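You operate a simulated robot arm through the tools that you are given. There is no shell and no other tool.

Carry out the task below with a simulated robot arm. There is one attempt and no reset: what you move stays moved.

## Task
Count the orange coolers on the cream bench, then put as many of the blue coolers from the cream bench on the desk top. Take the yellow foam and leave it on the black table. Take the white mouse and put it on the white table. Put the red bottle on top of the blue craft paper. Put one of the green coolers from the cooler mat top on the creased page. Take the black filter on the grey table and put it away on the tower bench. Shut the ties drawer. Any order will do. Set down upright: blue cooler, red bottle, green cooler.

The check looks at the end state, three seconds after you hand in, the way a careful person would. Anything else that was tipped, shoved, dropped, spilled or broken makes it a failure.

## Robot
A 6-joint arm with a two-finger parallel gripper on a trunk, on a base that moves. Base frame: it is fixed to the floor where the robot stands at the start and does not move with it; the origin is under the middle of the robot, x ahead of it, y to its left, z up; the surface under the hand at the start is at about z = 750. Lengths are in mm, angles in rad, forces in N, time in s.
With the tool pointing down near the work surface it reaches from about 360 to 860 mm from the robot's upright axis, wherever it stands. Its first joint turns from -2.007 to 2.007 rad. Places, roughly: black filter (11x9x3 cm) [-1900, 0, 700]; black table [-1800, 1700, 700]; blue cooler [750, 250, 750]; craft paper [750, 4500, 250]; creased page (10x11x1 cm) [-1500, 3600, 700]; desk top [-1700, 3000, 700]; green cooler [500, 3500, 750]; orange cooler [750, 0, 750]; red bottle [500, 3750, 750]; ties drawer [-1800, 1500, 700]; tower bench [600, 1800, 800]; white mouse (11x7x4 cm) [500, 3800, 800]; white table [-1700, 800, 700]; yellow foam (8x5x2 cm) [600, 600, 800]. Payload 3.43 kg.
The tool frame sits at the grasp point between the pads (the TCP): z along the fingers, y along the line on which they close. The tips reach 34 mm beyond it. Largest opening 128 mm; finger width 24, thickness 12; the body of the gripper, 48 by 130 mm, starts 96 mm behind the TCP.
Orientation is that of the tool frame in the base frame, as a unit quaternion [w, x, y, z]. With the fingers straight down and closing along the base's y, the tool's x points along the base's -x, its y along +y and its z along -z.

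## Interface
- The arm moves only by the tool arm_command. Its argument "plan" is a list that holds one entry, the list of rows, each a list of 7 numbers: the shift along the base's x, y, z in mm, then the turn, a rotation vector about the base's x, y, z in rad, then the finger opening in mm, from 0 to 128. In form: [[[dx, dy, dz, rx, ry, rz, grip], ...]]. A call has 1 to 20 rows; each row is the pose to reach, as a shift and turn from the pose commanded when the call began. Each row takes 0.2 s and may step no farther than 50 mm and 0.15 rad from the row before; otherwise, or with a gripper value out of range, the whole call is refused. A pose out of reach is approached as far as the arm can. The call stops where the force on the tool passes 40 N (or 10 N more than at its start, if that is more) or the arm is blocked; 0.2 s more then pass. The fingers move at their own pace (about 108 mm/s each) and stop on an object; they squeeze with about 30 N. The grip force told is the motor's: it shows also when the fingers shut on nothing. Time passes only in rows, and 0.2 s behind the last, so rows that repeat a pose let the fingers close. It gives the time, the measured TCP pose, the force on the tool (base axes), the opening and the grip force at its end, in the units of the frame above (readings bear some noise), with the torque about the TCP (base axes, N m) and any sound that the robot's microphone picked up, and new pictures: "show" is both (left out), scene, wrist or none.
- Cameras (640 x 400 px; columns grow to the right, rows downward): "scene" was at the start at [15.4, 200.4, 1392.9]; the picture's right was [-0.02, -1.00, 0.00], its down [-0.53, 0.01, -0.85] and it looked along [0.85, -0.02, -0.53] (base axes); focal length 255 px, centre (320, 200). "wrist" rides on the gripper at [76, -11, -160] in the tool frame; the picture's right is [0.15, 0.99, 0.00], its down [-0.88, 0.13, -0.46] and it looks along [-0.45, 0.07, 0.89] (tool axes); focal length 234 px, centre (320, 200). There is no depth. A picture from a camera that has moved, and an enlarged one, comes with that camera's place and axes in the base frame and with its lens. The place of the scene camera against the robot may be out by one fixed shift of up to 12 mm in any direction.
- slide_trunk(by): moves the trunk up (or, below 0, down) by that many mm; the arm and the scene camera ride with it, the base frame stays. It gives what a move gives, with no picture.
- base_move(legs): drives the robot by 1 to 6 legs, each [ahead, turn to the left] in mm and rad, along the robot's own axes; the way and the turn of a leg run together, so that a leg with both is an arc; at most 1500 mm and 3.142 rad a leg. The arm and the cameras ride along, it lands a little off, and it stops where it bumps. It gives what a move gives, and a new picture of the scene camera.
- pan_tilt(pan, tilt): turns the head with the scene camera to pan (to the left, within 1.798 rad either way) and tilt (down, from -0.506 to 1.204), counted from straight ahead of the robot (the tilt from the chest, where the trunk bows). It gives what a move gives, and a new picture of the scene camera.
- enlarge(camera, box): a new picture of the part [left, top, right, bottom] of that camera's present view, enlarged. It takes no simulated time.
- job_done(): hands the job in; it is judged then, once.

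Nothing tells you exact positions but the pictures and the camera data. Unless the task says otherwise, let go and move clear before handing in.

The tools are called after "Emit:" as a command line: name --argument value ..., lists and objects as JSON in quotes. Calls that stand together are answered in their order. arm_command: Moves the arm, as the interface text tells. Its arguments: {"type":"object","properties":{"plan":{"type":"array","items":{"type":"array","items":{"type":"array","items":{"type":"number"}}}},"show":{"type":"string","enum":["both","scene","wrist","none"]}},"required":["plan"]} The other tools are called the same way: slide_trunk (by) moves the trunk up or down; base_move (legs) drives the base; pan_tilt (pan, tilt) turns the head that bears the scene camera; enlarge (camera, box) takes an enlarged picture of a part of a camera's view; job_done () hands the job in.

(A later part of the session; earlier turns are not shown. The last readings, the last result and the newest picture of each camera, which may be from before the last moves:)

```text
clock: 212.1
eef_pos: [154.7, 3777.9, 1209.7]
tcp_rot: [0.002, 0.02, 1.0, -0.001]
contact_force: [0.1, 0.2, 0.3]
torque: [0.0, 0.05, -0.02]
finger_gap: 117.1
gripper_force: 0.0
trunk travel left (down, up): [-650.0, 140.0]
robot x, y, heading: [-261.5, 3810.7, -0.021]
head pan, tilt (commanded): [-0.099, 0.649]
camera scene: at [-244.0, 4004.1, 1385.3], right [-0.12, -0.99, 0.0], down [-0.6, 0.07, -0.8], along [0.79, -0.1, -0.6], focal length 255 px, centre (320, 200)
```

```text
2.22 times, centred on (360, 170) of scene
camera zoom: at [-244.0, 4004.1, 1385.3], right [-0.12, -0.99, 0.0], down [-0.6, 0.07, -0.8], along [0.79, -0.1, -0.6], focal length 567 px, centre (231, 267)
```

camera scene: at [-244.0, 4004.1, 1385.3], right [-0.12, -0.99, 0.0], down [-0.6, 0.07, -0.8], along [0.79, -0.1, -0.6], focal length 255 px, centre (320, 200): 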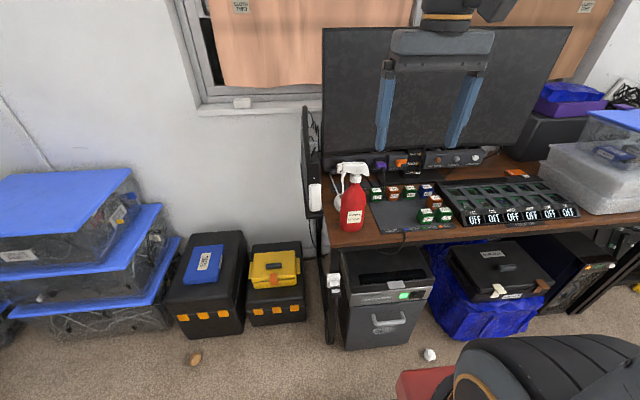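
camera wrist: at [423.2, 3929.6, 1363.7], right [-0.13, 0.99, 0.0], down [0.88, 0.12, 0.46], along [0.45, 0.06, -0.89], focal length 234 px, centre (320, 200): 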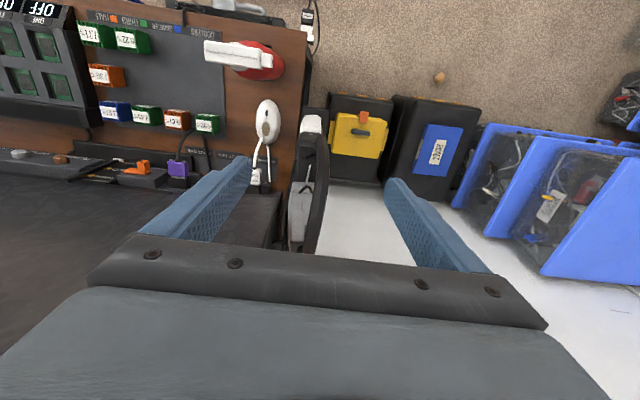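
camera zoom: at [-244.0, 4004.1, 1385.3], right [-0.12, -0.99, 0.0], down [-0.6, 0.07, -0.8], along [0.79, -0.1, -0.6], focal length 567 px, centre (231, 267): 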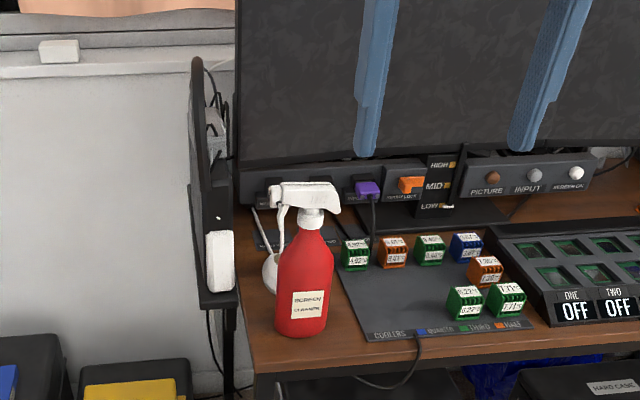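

Bottle centre is near (407, 3811), body about z 750–868. I lower the trunk 350 mm and try a tilt of 0.9 rad in front of the bottle.

Emit:
slide_trunk --by -350

Emit:
arm_command --plan '[[[5, 5, 10, 0, -0.12, 0, 117], [10, 10, 20, 0, -0.24, 0, 117], [20, 15, 30, 0, -0.36, 0, 117], [30, 20, 40, 0, -0.48, 0, 117], [40, 25, 50, 0, -0.6, 0, 117], [50, 30, 55, 0, -0.72, 0, 117], [60, 33, 60, 0, -0.84, 0, 117], [70, 33, 60, 0, -0.9, 0, 117]]]' --show "both"

```text
clock: 215.6
eef_pos: [197.0, 3777.2, 859.2]
tcp_rot: [-0.001, 0.02, 1.0, 0.001]
contact_force: [-0.1, -0.2, 0.5]
torque: [0.01, -0.01, -0.01]
finger_gap: 116.9
gripper_force: 0.0
trunk travel left (down, up): [-300.0, 490.0]
robot x, y, heading: [-259.6, 3807.9, -0.026]
head pan, tilt (commanded): [-0.099, 0.649]
```

```text
clock: 217.4
eef_pos: [375.2, 3809.5, 890.3]
tcp_rot: [0.434, 0.018, 0.9, 0.009]
contact_force: [0.0, -0.7, -0.9]
torque: [0.0, 0.0, 0.02]
finger_gap: 116.8
gripper_force: 0.0
out of reach, approached as far as the arm can: row 1, 2, 3, 4, 5, 6, 7, 8
trunk travel left (down, up): [-300.0, 490.0]
robot x, y, heading: [-262.2, 3811.8, -0.02]
head pan, tilt (commanded): [-0.099, 0.649]
camera scene: at [-146.6, 4001.9, 1035.2], right [-0.12, -0.99, 0.0], down [-0.6, 0.07, -0.8], along [0.79, -0.1, -0.6], focal length 255 px, centre (320, 200)
camera wrist: at [204.0, 3800.3, 930.4], right [-0.07, 0.99, -0.08], down [0.19, 0.09, 0.98], along [0.98, 0.05, -0.2], focal length 234 px, centre (320, 200)
```

scene: 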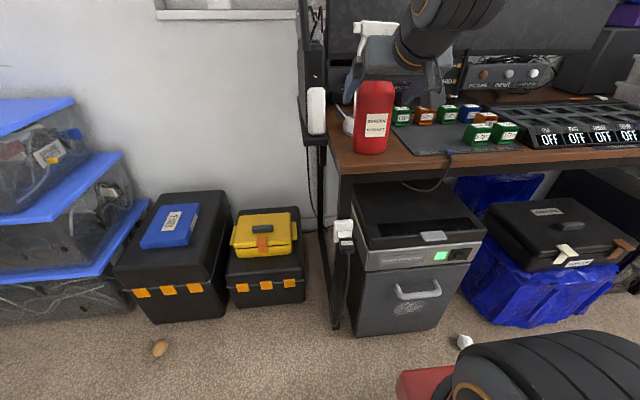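
wrist: 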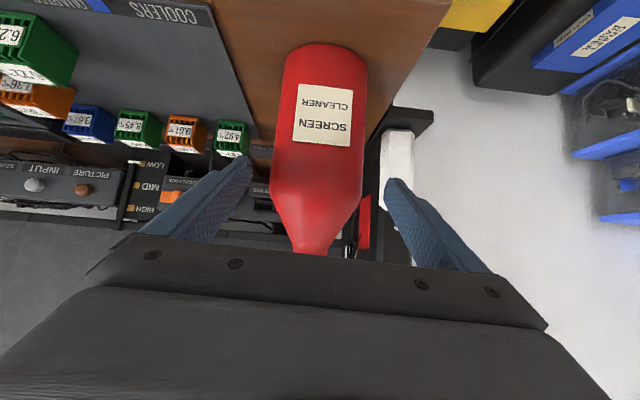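

The tilt is reached and the fingers straddle the bottle without touching. I move forward and down onto the body's middle.

Emit:
arm_command --plan '[[[8, 0, -18, 0, 0, 0, 117], [16, 0, -36, 0, 0, 0, 117], [24, 0, -54, 0, 0, 0, 117], [30, 0, -68, 0, 0, 0, 117]]]' --show "both"

Emit:
enlarge --camera "scene" --box '[290, 0, 490, 180]'

```text
clock: 218.4
eef_pos: [404.2, 3810.0, 820.5]
tcp_rot: [0.434, 0.017, 0.901, 0.011]
contact_force: [0.4, 0.4, -0.3]
torque: [-0.02, -0.03, -0.03]
finger_gap: 116.9
gripper_force: 0.0
trunk travel left (down, up): [-300.0, 490.0]
robot x, y, heading: [-260.4, 3811.7, -0.022]
head pan, tilt (commanded): [-0.099, 0.649]
camera scene: at [-146.7, 4001.9, 1035.3], right [-0.12, -0.99, 0.0], down [-0.6, 0.07, -0.8], along [0.79, -0.1, -0.6], focal length 255 px, centre (320, 200)
camera wrist: at [232.3, 3801.1, 860.5], right [-0.07, 0.99, -0.08], down [0.19, 0.09, 0.98], along [0.98, 0.05, -0.2], focal length 234 px, centre (320, 200)
```

scene: 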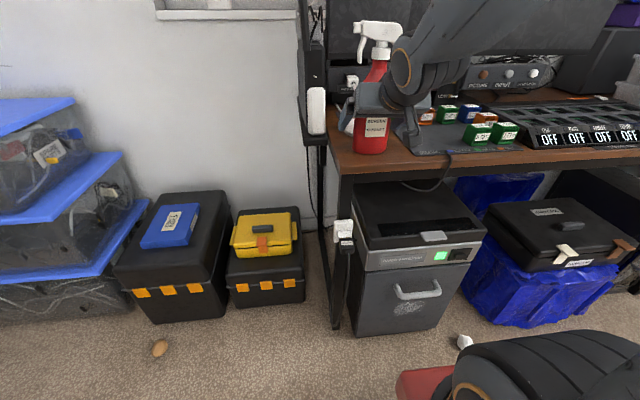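
wrist: 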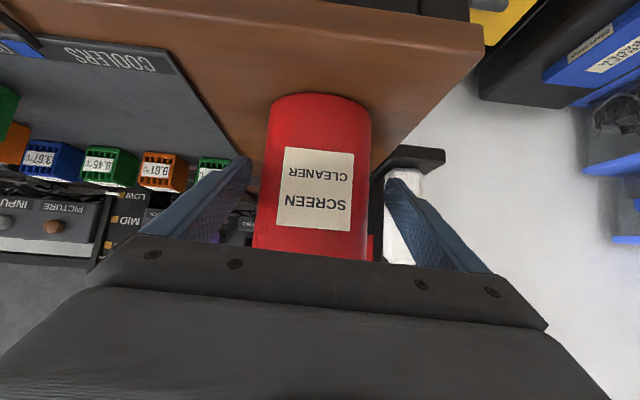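

```text
2.22 times, centred on (390, 90) of scene
camera zoom: at [-146.7, 4001.9, 1035.3], right [-0.12, -0.99, 0.0], down [-0.6, 0.07, -0.8], along [0.79, -0.1, -0.6], focal length 567 px, centre (164, 444)
```

zoom: 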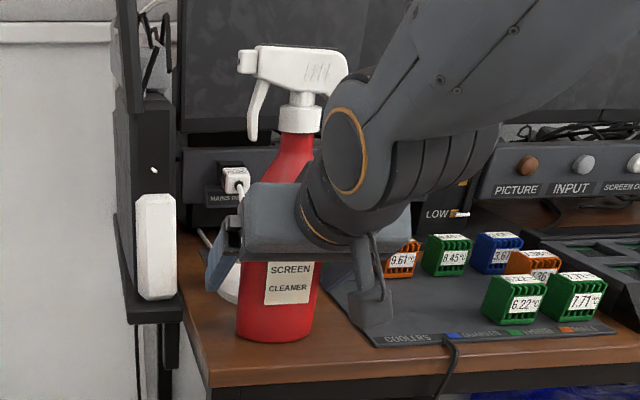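

Fingers straddle the bottle's body. Closing.

Emit:
arm_command --plan '[[[0, 0, 0, 0, 0, 0, 100], [0, 0, 0, 0, 0, 0, 85], [0, 0, 0, 0, 0, 0, 70], [0, 0, 0, 0, 0, 0, 55], [0, 0, 0, 0, 0, 0, 55], [0, 0, 0, 0, 0, 0, 55]]]' --show "none"

Emit:
arm_command --plan '[[[0, 0, 6, 0, 0, 0, 55], [0, 0, 20, 0, 0, 0, 55], [0, 0, 45, 0, 0, 0, 55]]]' --show "both"

Emit:
enlarge --camera "scene" --box '[290, 0, 490, 180]'

```text
clock: 219.8
eef_pos: [403.8, 3809.1, 819.8]
tcp_rot: [0.434, 0.018, 0.901, 0.01]
contact_force: [0.8, -1.3, 0.4]
torque: [-0.31, -0.06, 0.01]
finger_gap: 84.3
gripper_force: 29.5
trunk travel left (down, up): [-300.0, 490.0]
robot x, y, heading: [-259.0, 3812.4, -0.013]
head pan, tilt (commanded): [-0.099, 0.649]
```

```text
clock: 220.6
eef_pos: [402.2, 3810.4, 862.4]
tcp_rot: [0.434, 0.018, 0.901, 0.009]
contact_force: [0.6, 0.8, -5.4]
torque: [0.01, 0.05, -0.03]
finger_gap: 83.3
gripper_force: 30.7
trunk travel left (down, up): [-300.0, 490.0]
robot x, y, heading: [-259.1, 3811.6, -0.013]
head pan, tilt (commanded): [-0.099, 0.649]
camera scene: at [-146.4, 4001.9, 1035.2], right [-0.12, -0.99, 0.0], down [-0.6, 0.07, -0.8], along [0.79, -0.1, -0.6], focal length 255 px, centre (320, 200)
camera wrist: at [231.6, 3802.1, 903.9], right [-0.07, 0.99, -0.08], down [0.19, 0.09, 0.98], along [0.98, 0.05, -0.2], focal length 234 px, centre (320, 200)
```

scene: 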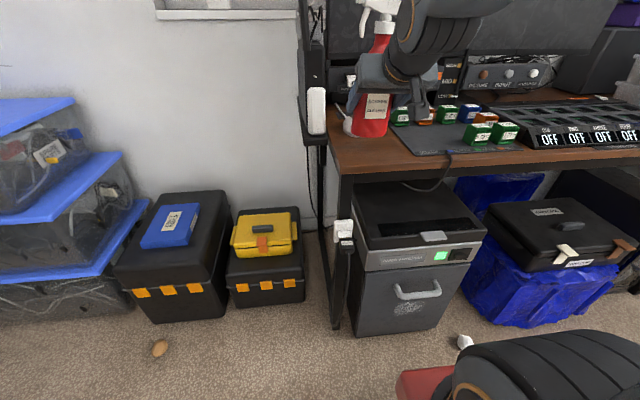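
wrist: 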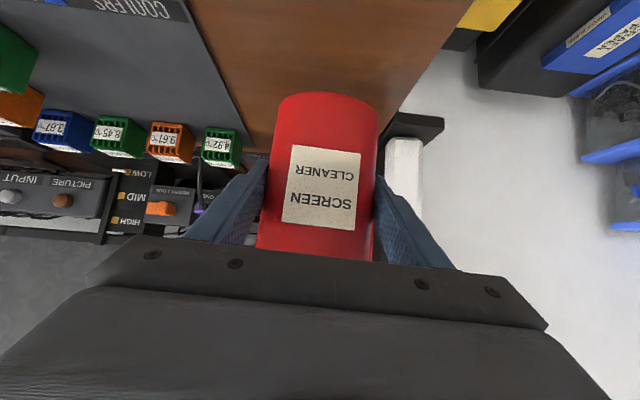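

```text
2.22 times, centred on (390, 90) of scene
camera zoom: at [-146.4, 4001.9, 1035.2], right [-0.12, -0.99, 0.0], down [-0.6, 0.07, -0.8], along [0.79, -0.1, -0.6], focal length 567 px, centre (164, 444)
```

zoom: 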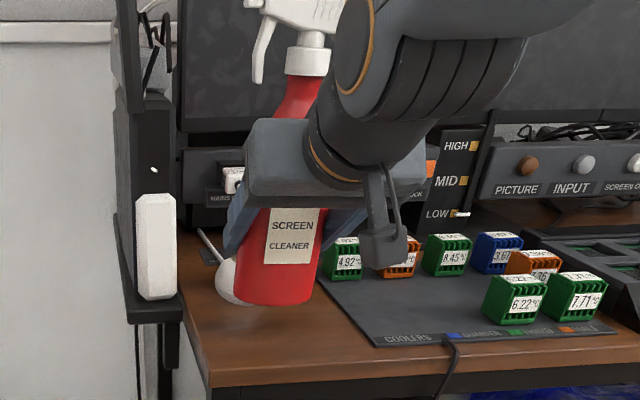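

The bottle is held upright. I raise it, back away from the bench and turn toward the craft paper pack.

Emit:
arm_command --plan '[[[0, 0, 30, 0, 0, 0, 55], [0, 0, 60, 0, 0, 0, 55], [0, 0, 80, 0, 0, 0, 55]]]' --show "none"

Emit:
base_move --legs '[[-380, 0], [0, 0.51]]'

Emit:
pan_tilt --pan 0.15 --tilt 0.55

```text
clock: 221.4
eef_pos: [404.6, 3811.3, 944.2]
tcp_rot: [0.434, 0.019, 0.901, 0.009]
contact_force: [-0.9, 0.2, -3.5]
torque: [0.02, 0.05, 0.04]
finger_gap: 83.2
gripper_force: 29.6
trunk travel left (down, up): [-300.0, 490.0]
robot x, y, heading: [-259.2, 3809.6, -0.022]
head pan, tilt (commanded): [-0.099, 0.649]
```

```text
clock: 225.2
eef_pos: [-56.7, 4139.7, 944.3]
tcp_rot: [0.419, -0.206, 0.877, 0.116]
contact_force: [-0.3, 0.6, -4.2]
torque: [-0.02, -0.01, -0.03]
finger_gap: 83.0
gripper_force: 29.6
trunk travel left (down, up): [-300.0, 490.0]
robot x, y, heading: [-635.3, 3819.9, 0.482]
head pan, tilt (commanded): [-0.099, 0.649]
camera scene: at [-625.6, 4042.5, 1035.2], right [0.37, -0.93, 0.0], down [-0.56, -0.23, -0.8], along [0.74, 0.3, -0.6], focal length 255 px, centre (320, 200)
```

scene: 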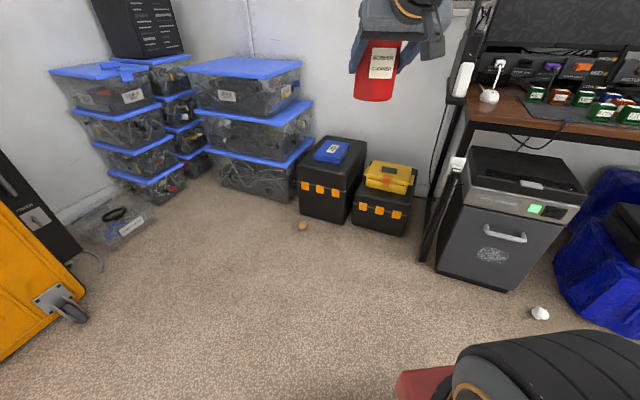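

```text
clock: 226.0
eef_pos: [-56.0, 4140.2, 943.2]
tcp_rot: [0.419, -0.206, 0.877, 0.116]
contact_force: [-0.8, 0.2, -3.6]
torque: [0.0, 0.04, -0.01]
finger_gap: 83.0
gripper_force: 30.0
trunk travel left (down, up): [-300.0, 490.0]
robot x, y, heading: [-638.8, 3818.8, 0.482]
head pan, tilt (commanded): [0.15, 0.55]
camera scene: at [-633.6, 4063.1, 1044.0], right [0.59, -0.81, 0.0], down [-0.42, -0.31, -0.85], along [0.69, 0.5, -0.52], focal length 255 px, centre (320, 200)
```

scene: 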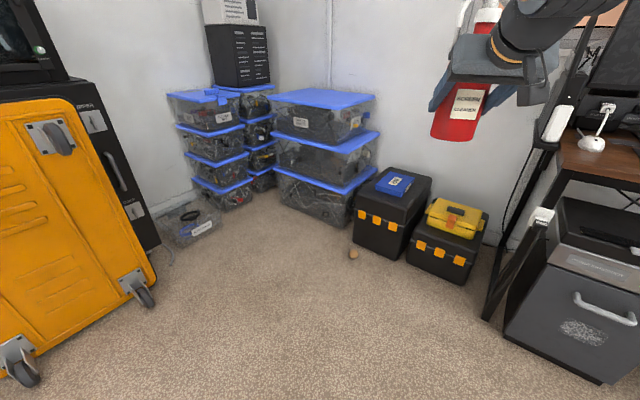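

The craft paper's top comes out near (605, 4455, 400). I lower the trunk fully and drive toward it with the bottle held high enough.

Emit:
slide_trunk --by -280

Emit:
base_move --legs '[[600, 0]]'

Emit:
pan_tilt --pan 0.0 --tilt 0.55

```text
clock: 228.8
eef_pos: [3.8, 4170.1, 664.2]
tcp_rot: [0.418, -0.206, 0.877, 0.116]
contact_force: [-0.2, 0.0, -3.7]
torque: [-0.03, 0.05, 0.01]
finger_gap: 83.1
gripper_force: 30.2
trunk travel left (down, up): [-20.0, 770.0]
robot x, y, heading: [-638.6, 3822.4, 0.483]
head pan, tilt (commanded): [0.15, 0.55]
```

```text
clock: 232.2
eef_pos: [533.9, 4448.1, 663.2]
tcp_rot: [0.418, -0.208, 0.876, 0.118]
contact_force: [0.4, 0.3, -5.2]
torque: [0.03, 0.04, 0.02]
finger_gap: 82.9
gripper_force: 29.3
trunk travel left (down, up): [-20.0, 770.0]
robot x, y, heading: [-107.5, 4097.3, 0.476]
head pan, tilt (commanded): [0.15, 0.55]
camera scene: at [-34.7, 4376.6, 764.0], right [0.59, -0.81, 0.0], down [-0.42, -0.31, -0.85], along [0.69, 0.5, -0.52], focal length 255 px, centre (320, 200)
```

scene: 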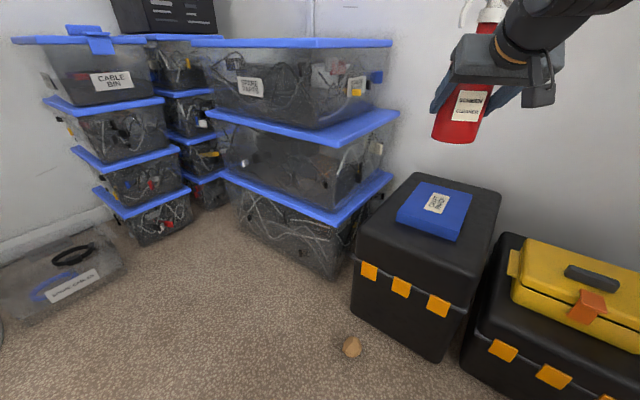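

```text
clock: 232.9
eef_pos: [534.1, 4448.8, 664.0]
tcp_rot: [0.418, -0.206, 0.877, 0.116]
contact_force: [0.3, 0.6, -3.8]
torque: [-0.03, 0.01, 0.01]
finger_gap: 83.0
gripper_force: 30.3
trunk travel left (down, up): [-20.0, 770.0]
robot x, y, heading: [-108.9, 4098.6, 0.484]
head pan, tilt (commanded): [0.0, 0.55]
camera scene: at [-27.6, 4365.2, 764.0], right [0.46, -0.89, 0.0], down [-0.46, -0.24, -0.85], along [0.76, 0.4, -0.52], focal length 255 px, centre (320, 200)
```

scene: 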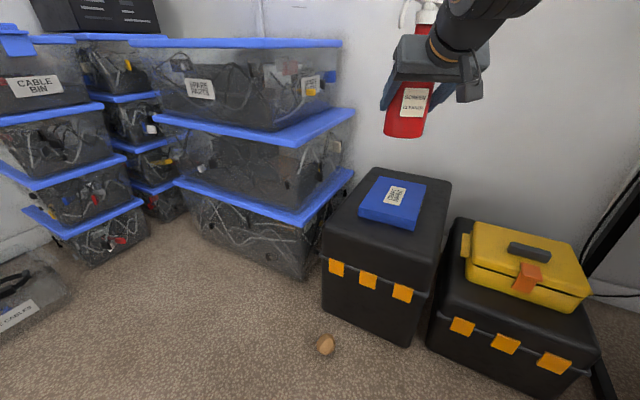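

Emit:
enlarge --camera "scene" --box '[320, 90, 480, 250]'

```text
2.50 times, centred on (400, 170) of scene
camera zoom: at [-27.6, 4365.2, 764.0], right [0.46, -0.89, 0.0], down [-0.46, -0.24, -0.85], along [0.76, 0.4, -0.52], focal length 638 px, centre (120, 275)
```

zoom: 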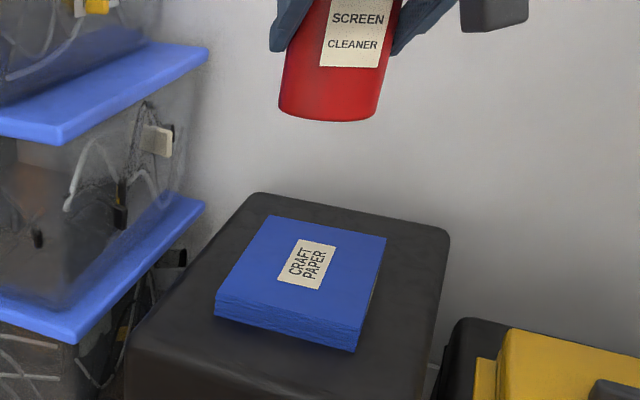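

The paper pack spans about x 520–734, y 4395–4535, top z ≈ 399. I drive 90 mm closer and lower the bottle over its centre.

Emit:
base_move --legs '[[90, 0]]'

Emit:
enlarge --camera "scene" --box '[320, 70, 520, 250]'

```text
clock: 234.0
eef_pos: [614.7, 4490.9, 664.6]
tcp_rot: [0.417, -0.207, 0.877, 0.117]
contact_force: [0.2, -0.1, -4.1]
torque: [-0.01, 0.03, 0.0]
finger_gap: 83.2
gripper_force: 29.9
trunk travel left (down, up): [-20.0, 770.0]
robot x, y, heading: [-28.9, 4137.6, 0.485]
head pan, tilt (commanded): [0.0, 0.55]
camera scene: at [52.4, 4406.8, 764.0], right [0.46, -0.89, 0.0], down [-0.46, -0.24, -0.85], along [0.76, 0.4, -0.52], focal length 255 px, centre (320, 200)
```

scene: 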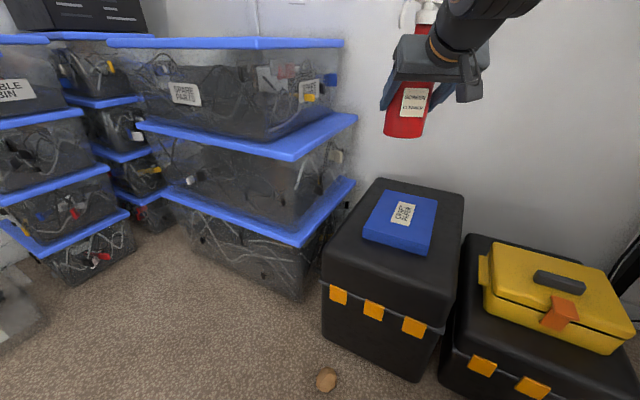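

```text
2.22 times, centred on (420, 160) of scene
camera zoom: at [52.4, 4406.8, 764.0], right [0.46, -0.89, 0.0], down [-0.46, -0.24, -0.85], along [0.76, 0.4, -0.52], focal length 567 px, centre (98, 289)
```

zoom: 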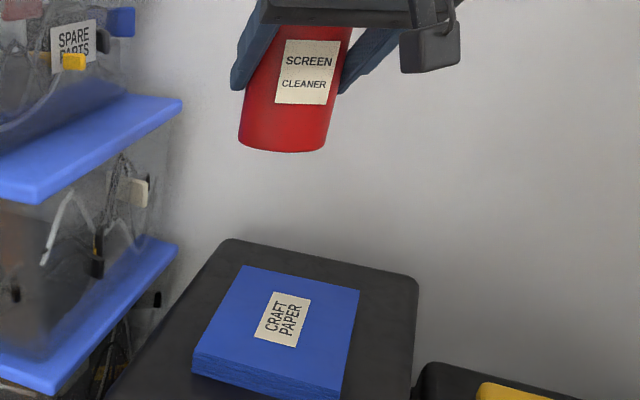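

Emit:
arm_command --plan '[[[5, -13, -15, 0, 0, 0, 55], [10, -26, -40, 0, 0, 0, 55], [10, -26, -75, 0, 0, 0, 55], [10, -26, -110, 0, 0, 0, 55], [10, -26, -140, 0, 0, 0, 55], [10, -26, -160, 0, 0, 0, 55]]]' --show "both"

Emit:
enlarge --camera "scene" --box '[320, 90, 520, 270]'

```text
clock: 235.4
eef_pos: [615.6, 4470.4, 497.4]
tcp_rot: [0.412, -0.314, 0.851, 0.085]
contact_force: [1.3, -0.5, -3.5]
torque: [-0.07, 0.1, 0.06]
finger_gap: 83.3
gripper_force: 29.8
out of reach, approached as far as the arm can: row 5
trunk travel left (down, up): [-20.0, 770.0]
robot x, y, heading: [-24.0, 4136.1, 0.483]
head pan, tilt (commanded): [0.0, 0.55]
camera scene: at [52.3, 4406.8, 764.0], right [0.46, -0.89, 0.0], down [-0.46, -0.24, -0.85], along [0.76, 0.4, -0.52], focal length 255 px, centre (320, 200)
camera wrist: at [482.6, 4362.3, 545.6], right [-0.67, 0.71, -0.22], down [0.04, 0.33, 0.94], along [0.75, 0.62, -0.24], focal length 234 px, centre (320, 200)
```

scene: 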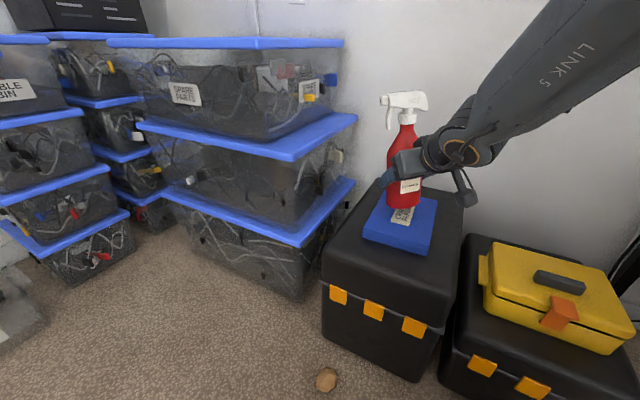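
wrist: 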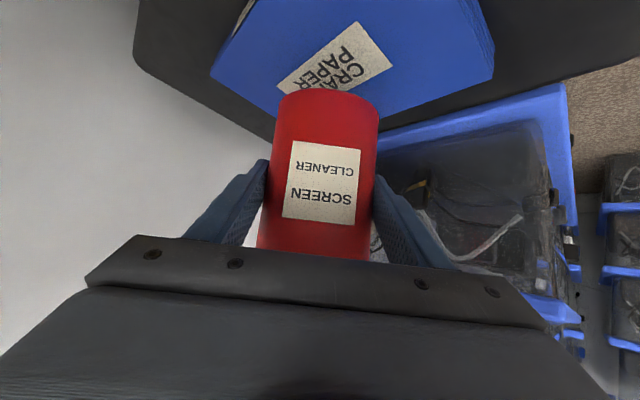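

```text
2.22 times, centred on (420, 180) of scene
camera zoom: at [52.3, 4406.8, 764.0], right [0.46, -0.89, 0.0], down [-0.46, -0.24, -0.85], along [0.76, 0.4, -0.52], focal length 567 px, centre (98, 244)
```

zoom: 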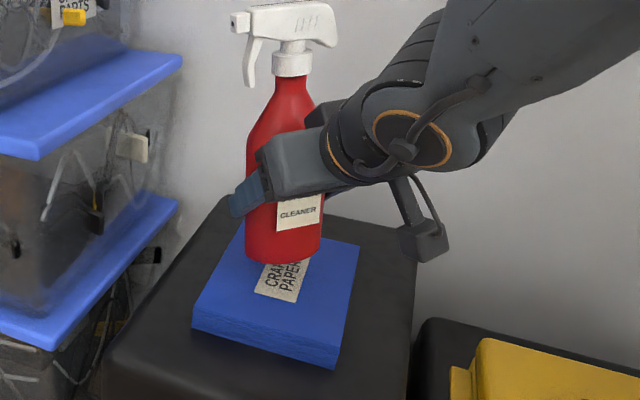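

The hand yawed slightly near a joint limit, tilting the bottle. I hold still a moment to see whether it settles.

Emit:
arm_command --plan '[[[0, 0, 2, 0, 0, 0, 55], [0, 0, 4, 0, 0, 0, 55], [0, 0, 4, 0, 0, 0, 55]]]' --show "none"

```text
clock: 236.2
eef_pos: [623.8, 4464.1, 508.1]
tcp_rot: [0.417, -0.207, 0.877, 0.117]
contact_force: [-0.1, 0.0, -5.1]
torque: [0.01, 0.04, -0.01]
finger_gap: 83.3
gripper_force: 30.1
trunk travel left (down, up): [-20.0, 770.0]
robot x, y, heading: [-27.0, 4138.3, 0.482]
head pan, tilt (commanded): [0.0, 0.55]
```

It settled back upright. I continue lowering in small steps.

Emit:
arm_command --plan '[[[0, 0, -8, 0, 0, 0, 55], [0, 0, -16, 0, 0, 0, 55], [0, 0, -24, 0, 0, 0, 55], [0, 0, -24, 0, 0, 0, 55]]]' --show "scene"

Emit:
enlarge --camera "scene" --box '[330, 70, 510, 270]'

```text
clock: 237.2
eef_pos: [624.3, 4464.8, 483.0]
tcp_rot: [0.418, -0.206, 0.877, 0.117]
contact_force: [0.2, -0.2, -4.2]
torque: [0.0, 0.04, 0.04]
finger_gap: 83.0
gripper_force: 30.3
trunk travel left (down, up): [-20.0, 770.0]
robot x, y, heading: [-26.3, 4139.3, 0.483]
head pan, tilt (commanded): [0.0, 0.55]
camera scene: at [52.4, 4406.8, 764.0], right [0.46, -0.89, 0.0], down [-0.46, -0.24, -0.85], along [0.76, 0.4, -0.52], focal length 255 px, centre (320, 200)
```

scene: 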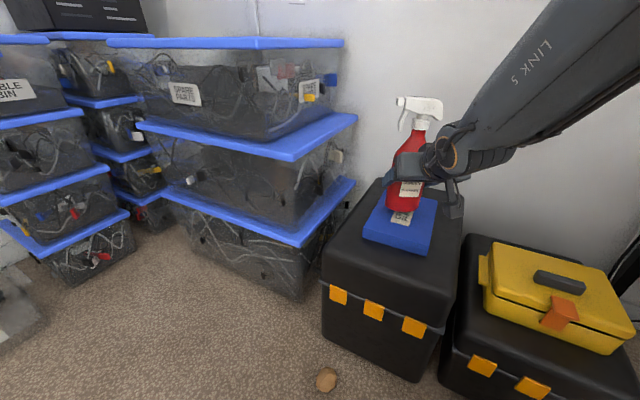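

```text
2.00 times, centred on (420, 170) of scene
camera zoom: at [52.4, 4406.8, 764.0], right [0.46, -0.89, 0.0], down [-0.46, -0.24, -0.85], along [0.76, 0.4, -0.52], focal length 510 px, centre (120, 260)
```

zoom: 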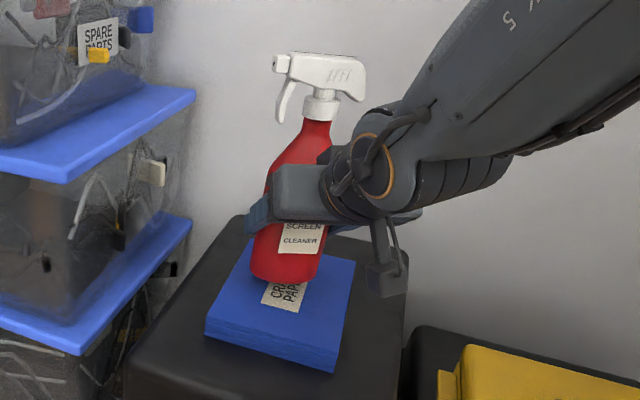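

Emit:
arm_command --plan '[[[0, 0, -4, 0, 0, 0, 55], [0, 0, -8, 0, 0, 0, 55], [0, 0, -8, 0, 0, 0, 55]]]' --show "none"

Emit:
arm_command --plan '[[[0, 0, -3, 0, 0, 0, 55], [0, 0, -6, 0, 0, 0, 55], [0, 0, -6, 0, 0, 0, 55]]]' --show "none"

```text
clock: 238.0
eef_pos: [622.4, 4464.2, 476.0]
tcp_rot: [0.417, -0.206, 0.877, 0.117]
contact_force: [-0.1, -0.6, -4.4]
torque: [0.05, 0.05, -0.01]
finger_gap: 83.0
gripper_force: 29.8
trunk travel left (down, up): [-20.0, 770.0]
robot x, y, heading: [-26.0, 4140.8, 0.486]
head pan, tilt (commanded): [0.0, 0.55]
```

```text
clock: 238.8
eef_pos: [623.7, 4464.6, 468.5]
tcp_rot: [0.417, -0.207, 0.877, 0.118]
contact_force: [-0.3, -0.2, -4.9]
torque: [-0.02, 0.03, 0.01]
finger_gap: 83.1
gripper_force: 30.2
trunk travel left (down, up): [-20.0, 770.0]
robot x, y, heading: [-29.8, 4140.6, 0.482]
head pan, tilt (commanded): [0.0, 0.55]
```

Emit:
enlarge --camera "scene" --box '[360, 130, 460, 270]'

Emit:
arm_command --plan '[[[0, 0, -3, 0, 0, 0, 55], [0, 0, -5, 0, 0, 0, 55], [0, 0, -5, 0, 0, 0, 55]]]' --show "none"

```text
2.86 times, centred on (410, 200) of scene
camera zoom: at [52.4, 4406.8, 764.0], right [0.46, -0.89, 0.0], down [-0.46, -0.24, -0.85], along [0.76, 0.4, -0.52], focal length 729 px, centre (63, 200)
```

zoom: 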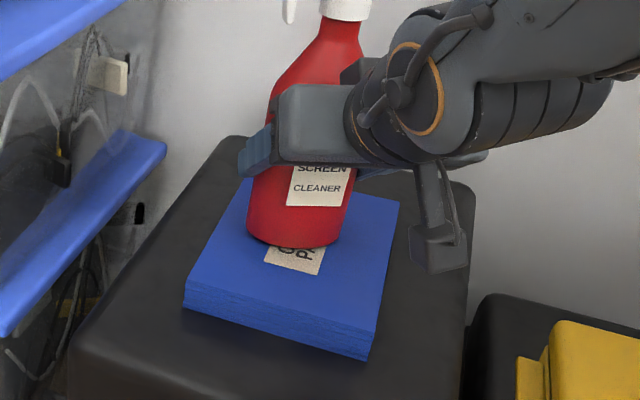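

```text
clock: 239.6
eef_pos: [624.4, 4464.2, 464.4]
tcp_rot: [0.419, -0.208, 0.876, 0.119]
contact_force: [-3.1, -0.8, 18.2]
torque: [-0.74, -0.28, -0.08]
finger_gap: 83.1
gripper_force: 30.0
trunk travel left (down, up): [-20.0, 770.0]
robot x, y, heading: [-25.8, 4141.9, 0.482]
head pan, tilt (commanded): [0.0, 0.55]
```

Bottle touches the paper. I open the fingers wide and back the base straight away.

Emit:
arm_command --plan '[[[0, 0, 2, 0, 0, 0, 85], [0, 0, 2, 0, 0, 0, 95], [0, 0, 2, 0, 0, 0, 105], [0, 0, 2, 0, 0, 0, 120], [0, 0, 2, 0, 0, 0, 120]]]' --show "scene"

Emit:
enlarge --camera "scene" --box '[330, 70, 510, 270]'

```text
clock: 240.8
eef_pos: [623.5, 4463.1, 466.4]
tcp_rot: [0.417, -0.207, 0.877, 0.118]
contact_force: [-0.5, 0.7, 0.4]
torque: [0.0, 0.01, 0.01]
finger_gap: 120.0
gripper_force: 0.1
trunk travel left (down, up): [-20.0, 770.0]
robot x, y, heading: [-30.0, 4139.7, 0.484]
head pan, tilt (commanded): [0.0, 0.55]
camera scene: at [52.3, 4406.8, 764.0], right [0.46, -0.89, 0.0], down [-0.46, -0.24, -0.85], along [0.76, 0.4, -0.52], focal length 255 px, centre (320, 200)
```

scene: 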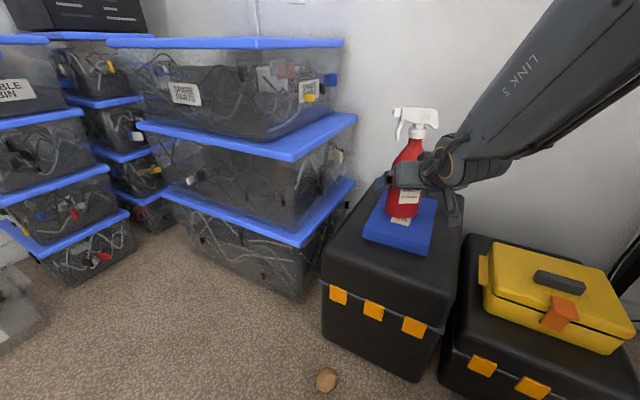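

```text
2.00 times, centred on (420, 170) of scene
camera zoom: at [52.3, 4406.8, 764.0], right [0.46, -0.89, 0.0], down [-0.46, -0.24, -0.85], along [0.76, 0.4, -0.52], focal length 510 px, centre (120, 260)
```

zoom: 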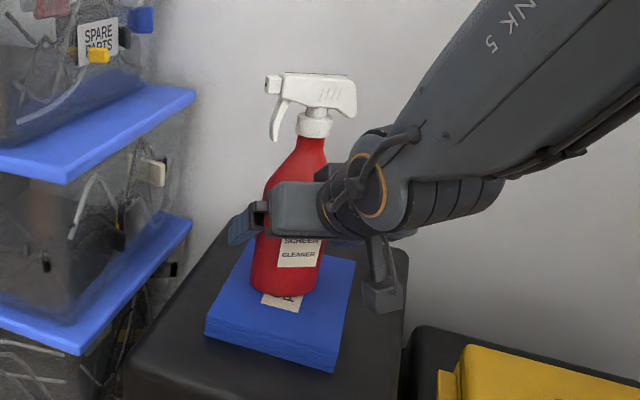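

Emit:
base_move --legs '[[-320, 0]]'

Emit:
enlarge --camera "scene" --box '[300, 60, 520, 260]'

```text
clock: 242.9
eef_pos: [340.5, 4318.7, 466.8]
tcp_rot: [0.416, -0.21, 0.877, 0.119]
contact_force: [0.1, -0.8, 0.5]
torque: [0.04, 0.01, 0.02]
finger_gap: 120.3
gripper_force: 0.1
trunk travel left (down, up): [-20.0, 770.0]
robot x, y, heading: [-310.5, 3990.1, 0.488]
head pan, tilt (commanded): [0.0, 0.55]
camera scene: at [-230.5, 4259.0, 764.0], right [0.47, -0.88, 0.0], down [-0.46, -0.24, -0.85], along [0.75, 0.4, -0.52], focal length 255 px, centre (320, 200)
```

scene: 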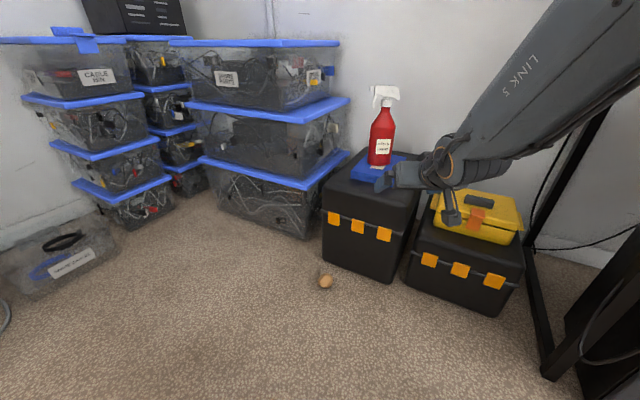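

```text
2.00 times, centred on (410, 160) of scene
camera zoom: at [-230.5, 4259.0, 764.0], right [0.47, -0.88, 0.0], down [-0.46, -0.24, -0.85], along [0.75, 0.4, -0.52], focal length 510 px, centre (140, 280)
```

zoom: 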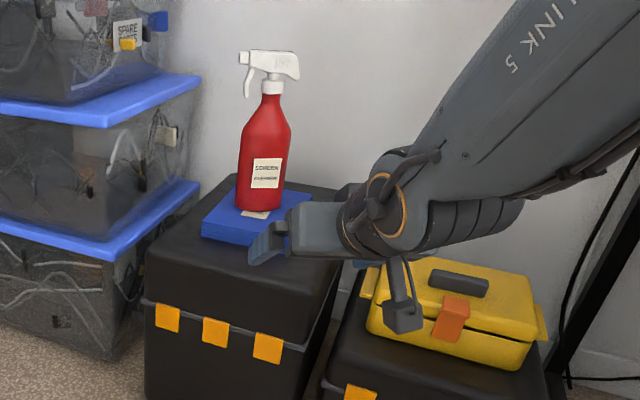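

The red bottle stands upright on the craft paper. I back further, raise the trunk and bring the hand back to vertical, then face the bench for the mouse.

Emit:
base_move --legs '[[-220, 0]]'

Emit:
slide_trunk --by 630

Emit:
arm_command --plan '[[[0, 0, 10, -0.061, 0.109, 0, 120], [0, 0, 20, -0.122, 0.218, 0, 120], [0, 0, 30, -0.183, 0.327, 0, 120], [0, 0, 40, -0.244, 0.436, 0, 120], [0, 0, 50, -0.305, 0.545, 0, 120], [0, 0, 60, -0.366, 0.654, 0, 120], [0, 0, 70, -0.427, 0.763, 0, 120], [0, 0, 80, -0.439, 0.785, 0, 120], [0, 0, 80, -0.439, 0.785, 0, 120]]]' --show "wrist"

```text
clock: 244.6
eef_pos: [146.6, 4215.0, 467.0]
tcp_rot: [0.418, -0.208, 0.877, 0.118]
contact_force: [0.3, -1.0, -0.3]
torque: [0.0, -0.02, 0.0]
finger_gap: 120.2
gripper_force: 0.1
trunk travel left (down, up): [-20.0, 770.0]
robot x, y, heading: [-505.0, 3889.9, 0.486]
head pan, tilt (commanded): [0.0, 0.55]
camera scene: at [-424.1, 4156.2, 764.0], right [0.47, -0.88, 0.0], down [-0.46, -0.24, -0.85], along [0.75, 0.4, -0.52], focal length 255 px, centre (320, 200)
```

scene: 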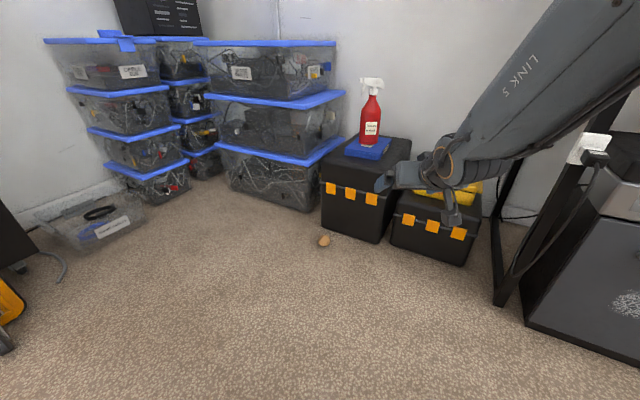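

```text
refused: 630 is not a number from -400 to 400
```

```text
clock: 246.6
eef_pos: [147.5, 4216.2, 546.5]
tcp_rot: [-0.001, -0.231, 0.973, -0.001]
contact_force: [-0.2, -0.3, 0.4]
torque: [0.01, -0.02, 0.02]
finger_gap: 120.2
gripper_force: 0.1
out of reach, approached as far as the arm can: row 1, 2, 3, 4
trunk travel left (down, up): [-20.0, 770.0]
robot x, y, heading: [-503.0, 3890.8, 0.485]
head pan, tilt (commanded): [0.0, 0.55]
camera wrist: at [86.6, 4172.1, 707.9], right [-0.58, 0.82, 0.0], down [0.73, 0.51, 0.45], along [0.37, 0.26, -0.89], focal length 234 px, centre (320, 200)
```

wrist: 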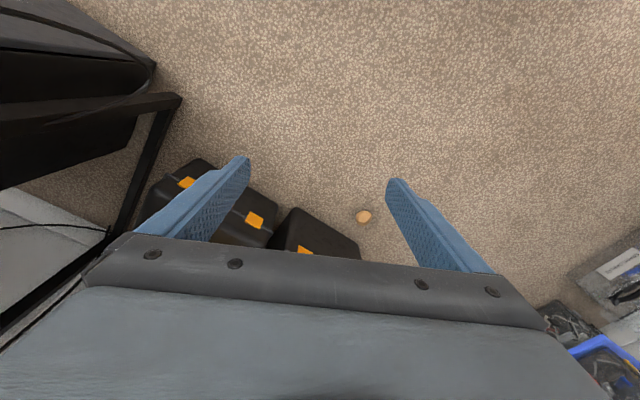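

Emit:
slide_trunk --by 400

Emit:
slide_trunk --by 230

Emit:
base_move --legs '[[0, -0.487]]'

Emit:
pan_tilt --pan -0.1 --tilt 0.6

```text
clock: 250.4
eef_pos: [148.1, 4214.9, 946.3]
tcp_rot: [-0.001, -0.231, 0.973, 0.0]
contact_force: [-0.6, 0.6, -0.4]
torque: [0.0, -0.02, 0.0]
finger_gap: 120.3
gripper_force: 0.2
trunk travel left (down, up): [-420.0, 370.0]
robot x, y, heading: [-500.9, 3892.7, 0.485]
head pan, tilt (commanded): [0.0, 0.55]
```

```text
clock: 252.8
eef_pos: [148.0, 4214.7, 1176.1]
tcp_rot: [-0.001, -0.231, 0.973, -0.001]
contact_force: [0.3, 0.1, 0.0]
torque: [-0.01, 0.0, -0.01]
finger_gap: 119.9
gripper_force: 0.0
trunk travel left (down, up): [-650.0, 140.0]
robot x, y, heading: [-503.6, 3887.2, 0.488]
head pan, tilt (commanded): [0.0, 0.55]
```

```text
clock: 254.6
eef_pos: [224.7, 3876.4, 1176.7]
tcp_rot: [0.0, 0.008, 1.0, 0.0]
contact_force: [0.3, -0.2, -0.2]
torque: [-0.03, -0.02, 0.02]
finger_gap: 120.1
gripper_force: 0.2
trunk travel left (down, up): [-650.0, 140.0]
robot x, y, heading: [-496.2, 3886.8, 0.001]
head pan, tilt (commanded): [0.0, 0.55]
camera scene: at [-487.1, 4090.1, 1394.0], right [0.0, -1.0, 0.0], down [-0.52, 0.0, -0.85], along [0.85, 0.0, -0.52], focal length 255 px, centre (320, 200)
```

scene: 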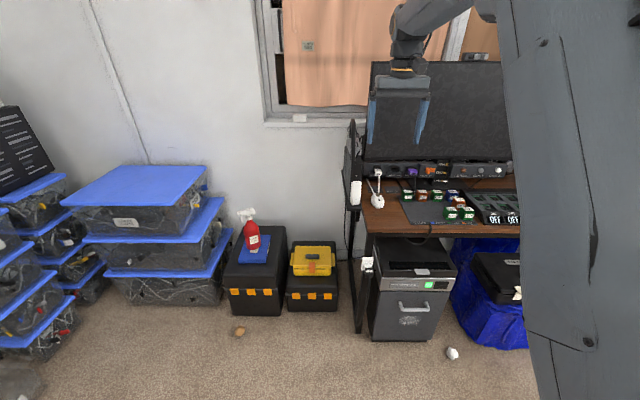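

```text
clock: 255.3
eef_pos: [224.5, 3876.3, 1175.7]
tcp_rot: [-0.001, 0.008, 1.0, 0.0]
contact_force: [-0.3, -0.2, -0.5]
torque: [0.0, -0.02, 0.02]
finger_gap: 120.0
gripper_force: 0.0
trunk travel left (down, up): [-650.0, 140.0]
robot x, y, heading: [-503.6, 3890.9, 0.001]
head pan, tilt (commanded): [-0.099, 0.6]
camera scene: at [-488.9, 4081.4, 1389.5], right [-0.1, -1.0, 0.0], down [-0.56, 0.05, -0.83], along [0.82, -0.08, -0.56], focal length 255 px, centre (320, 200)
```

scene: 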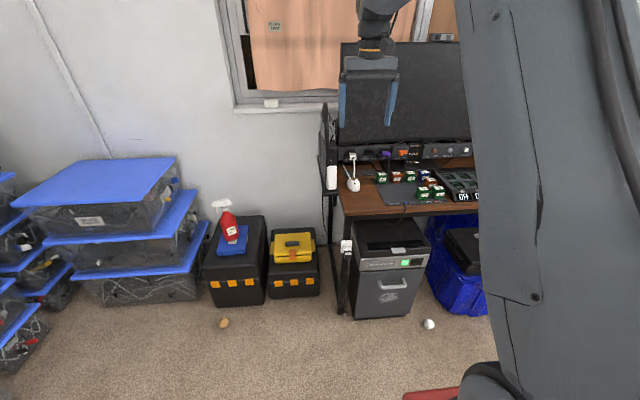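

Emit:
arm_command --plan '[[[-40, -5, 0, 0, 0, 0, 120], [-80, -15, 0, 0, 0, 0, 120], [-120, -25, 0, 0, 0, 0, 120], [-160, -40, 0, 0, 0, 0, 120]]]' --show "none"

Emit:
base_move --legs '[[0, -0.1], [245, 0], [0, 0.1]]'

Emit:
arm_command --plan '[[[40, -5, 0, 0, 0, 0, 120], [80, -10, 0, 0, 0, 0, 120], [115, -15, -10, 0, 0, 0, 120], [145, -15, -30, 0, 0, 0, 120]]]' --show "both"

```text
clock: 256.3
eef_pos: [63.7, 3836.0, 1173.7]
tcp_rot: [0.0, 0.008, 1.0, 0.001]
contact_force: [-0.1, 0.0, -0.4]
torque: [-0.06, 0.04, -0.02]
finger_gap: 119.8
gripper_force: 0.1
trunk travel left (down, up): [-650.0, 140.0]
robot x, y, heading: [-500.6, 3886.9, 0.006]
head pan, tilt (commanded): [-0.099, 0.6]
```

```text
clock: 259.1
eef_pos: [312.2, 3814.9, 1175.3]
tcp_rot: [-0.001, 0.006, 1.0, -0.001]
contact_force: [0.6, -0.5, 0.2]
torque: [-0.01, -0.01, 0.0]
finger_gap: 119.8
gripper_force: 0.0
trunk travel left (down, up): [-650.0, 140.0]
robot x, y, heading: [-253.5, 3865.7, 0.008]
head pan, tilt (commanded): [-0.099, 0.6]
camera scene: at [-242.1, 4057.6, 1389.5], right [-0.09, -1.0, 0.0], down [-0.56, 0.05, -0.83], along [0.82, -0.08, -0.56], focal length 255 px, centre (320, 200)
```

scene: 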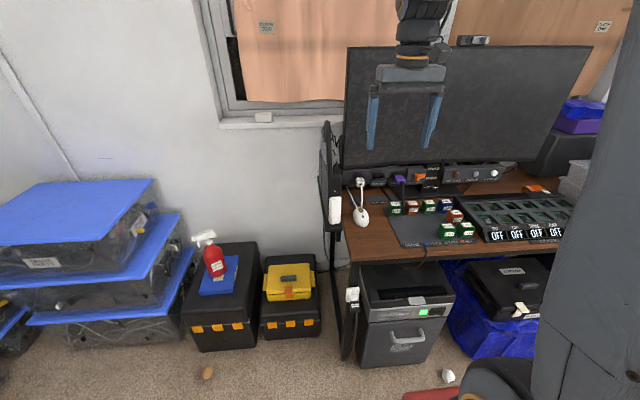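

```text
clock: 260.1
eef_pos: [457.0, 3801.3, 1144.2]
tcp_rot: [-0.001, 0.005, 1.0, -0.001]
contact_force: [-0.7, 0.0, 0.0]
torque: [0.02, -0.04, 0.01]
finger_gap: 120.3
gripper_force: 0.0
trunk travel left (down, up): [-650.0, 140.0]
robot x, y, heading: [-250.4, 3863.6, 0.003]
head pan, tilt (commanded): [-0.099, 0.6]
camera scene: at [-242.6, 4057.7, 1389.5], right [-0.09, -1.0, 0.0], down [-0.56, 0.05, -0.83], along [0.82, -0.08, -0.56], focal length 255 px, centre (320, 200)
camera wrist: at [381.3, 3790.0, 1305.3], right [-0.13, 0.99, 0.0], down [0.88, 0.12, 0.45], along [0.45, 0.06, -0.89], focal length 234 px, centre (320, 200)
```

scene: 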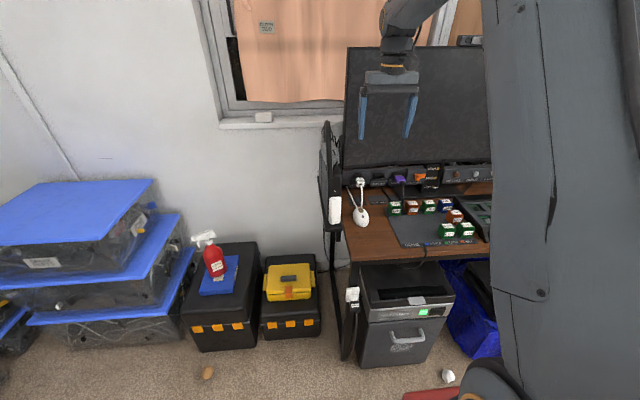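
wrist: 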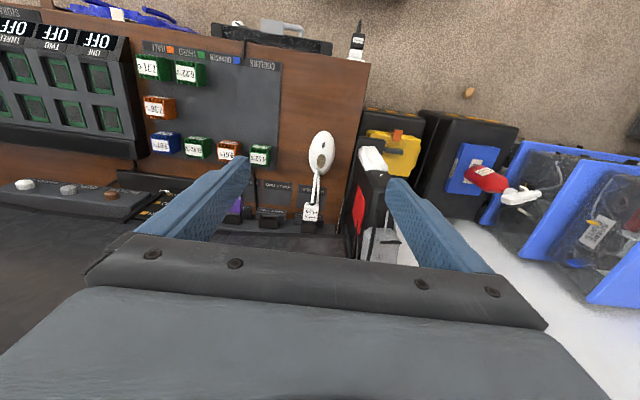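

Emit:
enlarge --camera "wrist" --box '[240, 90, 400, 240]'

```text
2.67 times, centred on (320, 165) of wrist
camera zoom: at [381.3, 3790.0, 1305.3], right [-0.13, 0.99, 0.0], down [0.88, 0.12, 0.45], along [0.45, 0.06, -0.89], focal length 624 px, centre (320, 293)
```

zoom: 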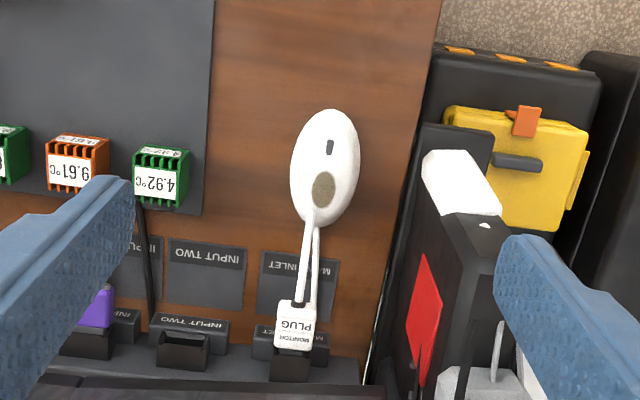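

Emit:
enlarge --camera "wrist" --box '[296, 126, 346, 216]'

Emit:
enlarge --camera "scene" --box '[325, 165, 405, 245]'

```text
4.44 times, centred on (321, 171) of wrist
camera zoom: at [381.3, 3790.0, 1305.3], right [-0.13, 0.99, 0.0], down [0.88, 0.12, 0.45], along [0.45, 0.06, -0.89], focal length 1041 px, centre (316, 329)
```

zoom: 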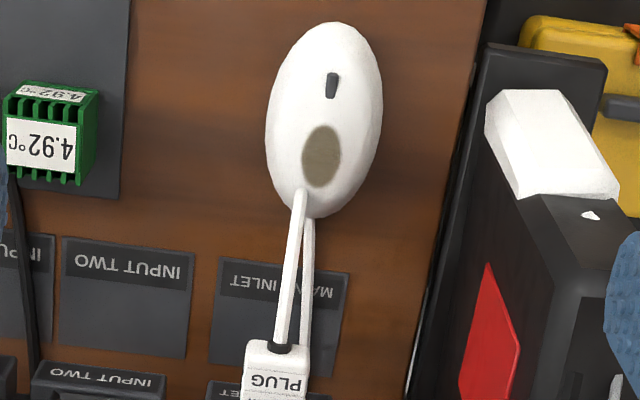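

```text
5.00 times, centred on (365, 205) of scene
camera zoom: at [-242.6, 4057.7, 1389.5], right [-0.09, -1.0, 0.0], down [-0.56, 0.05, -0.83], along [0.82, -0.08, -0.56], focal length 1275 px, centre (95, 175)
```

zoom: 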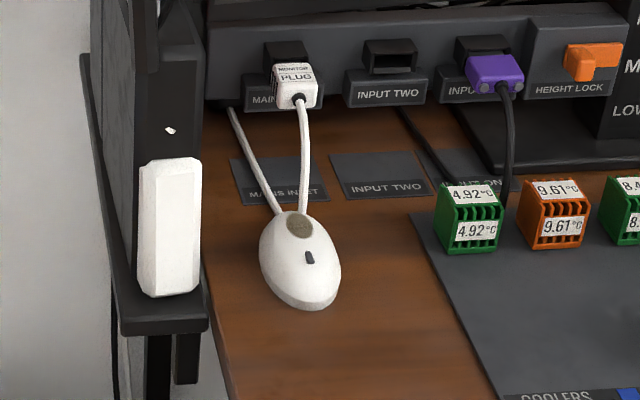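

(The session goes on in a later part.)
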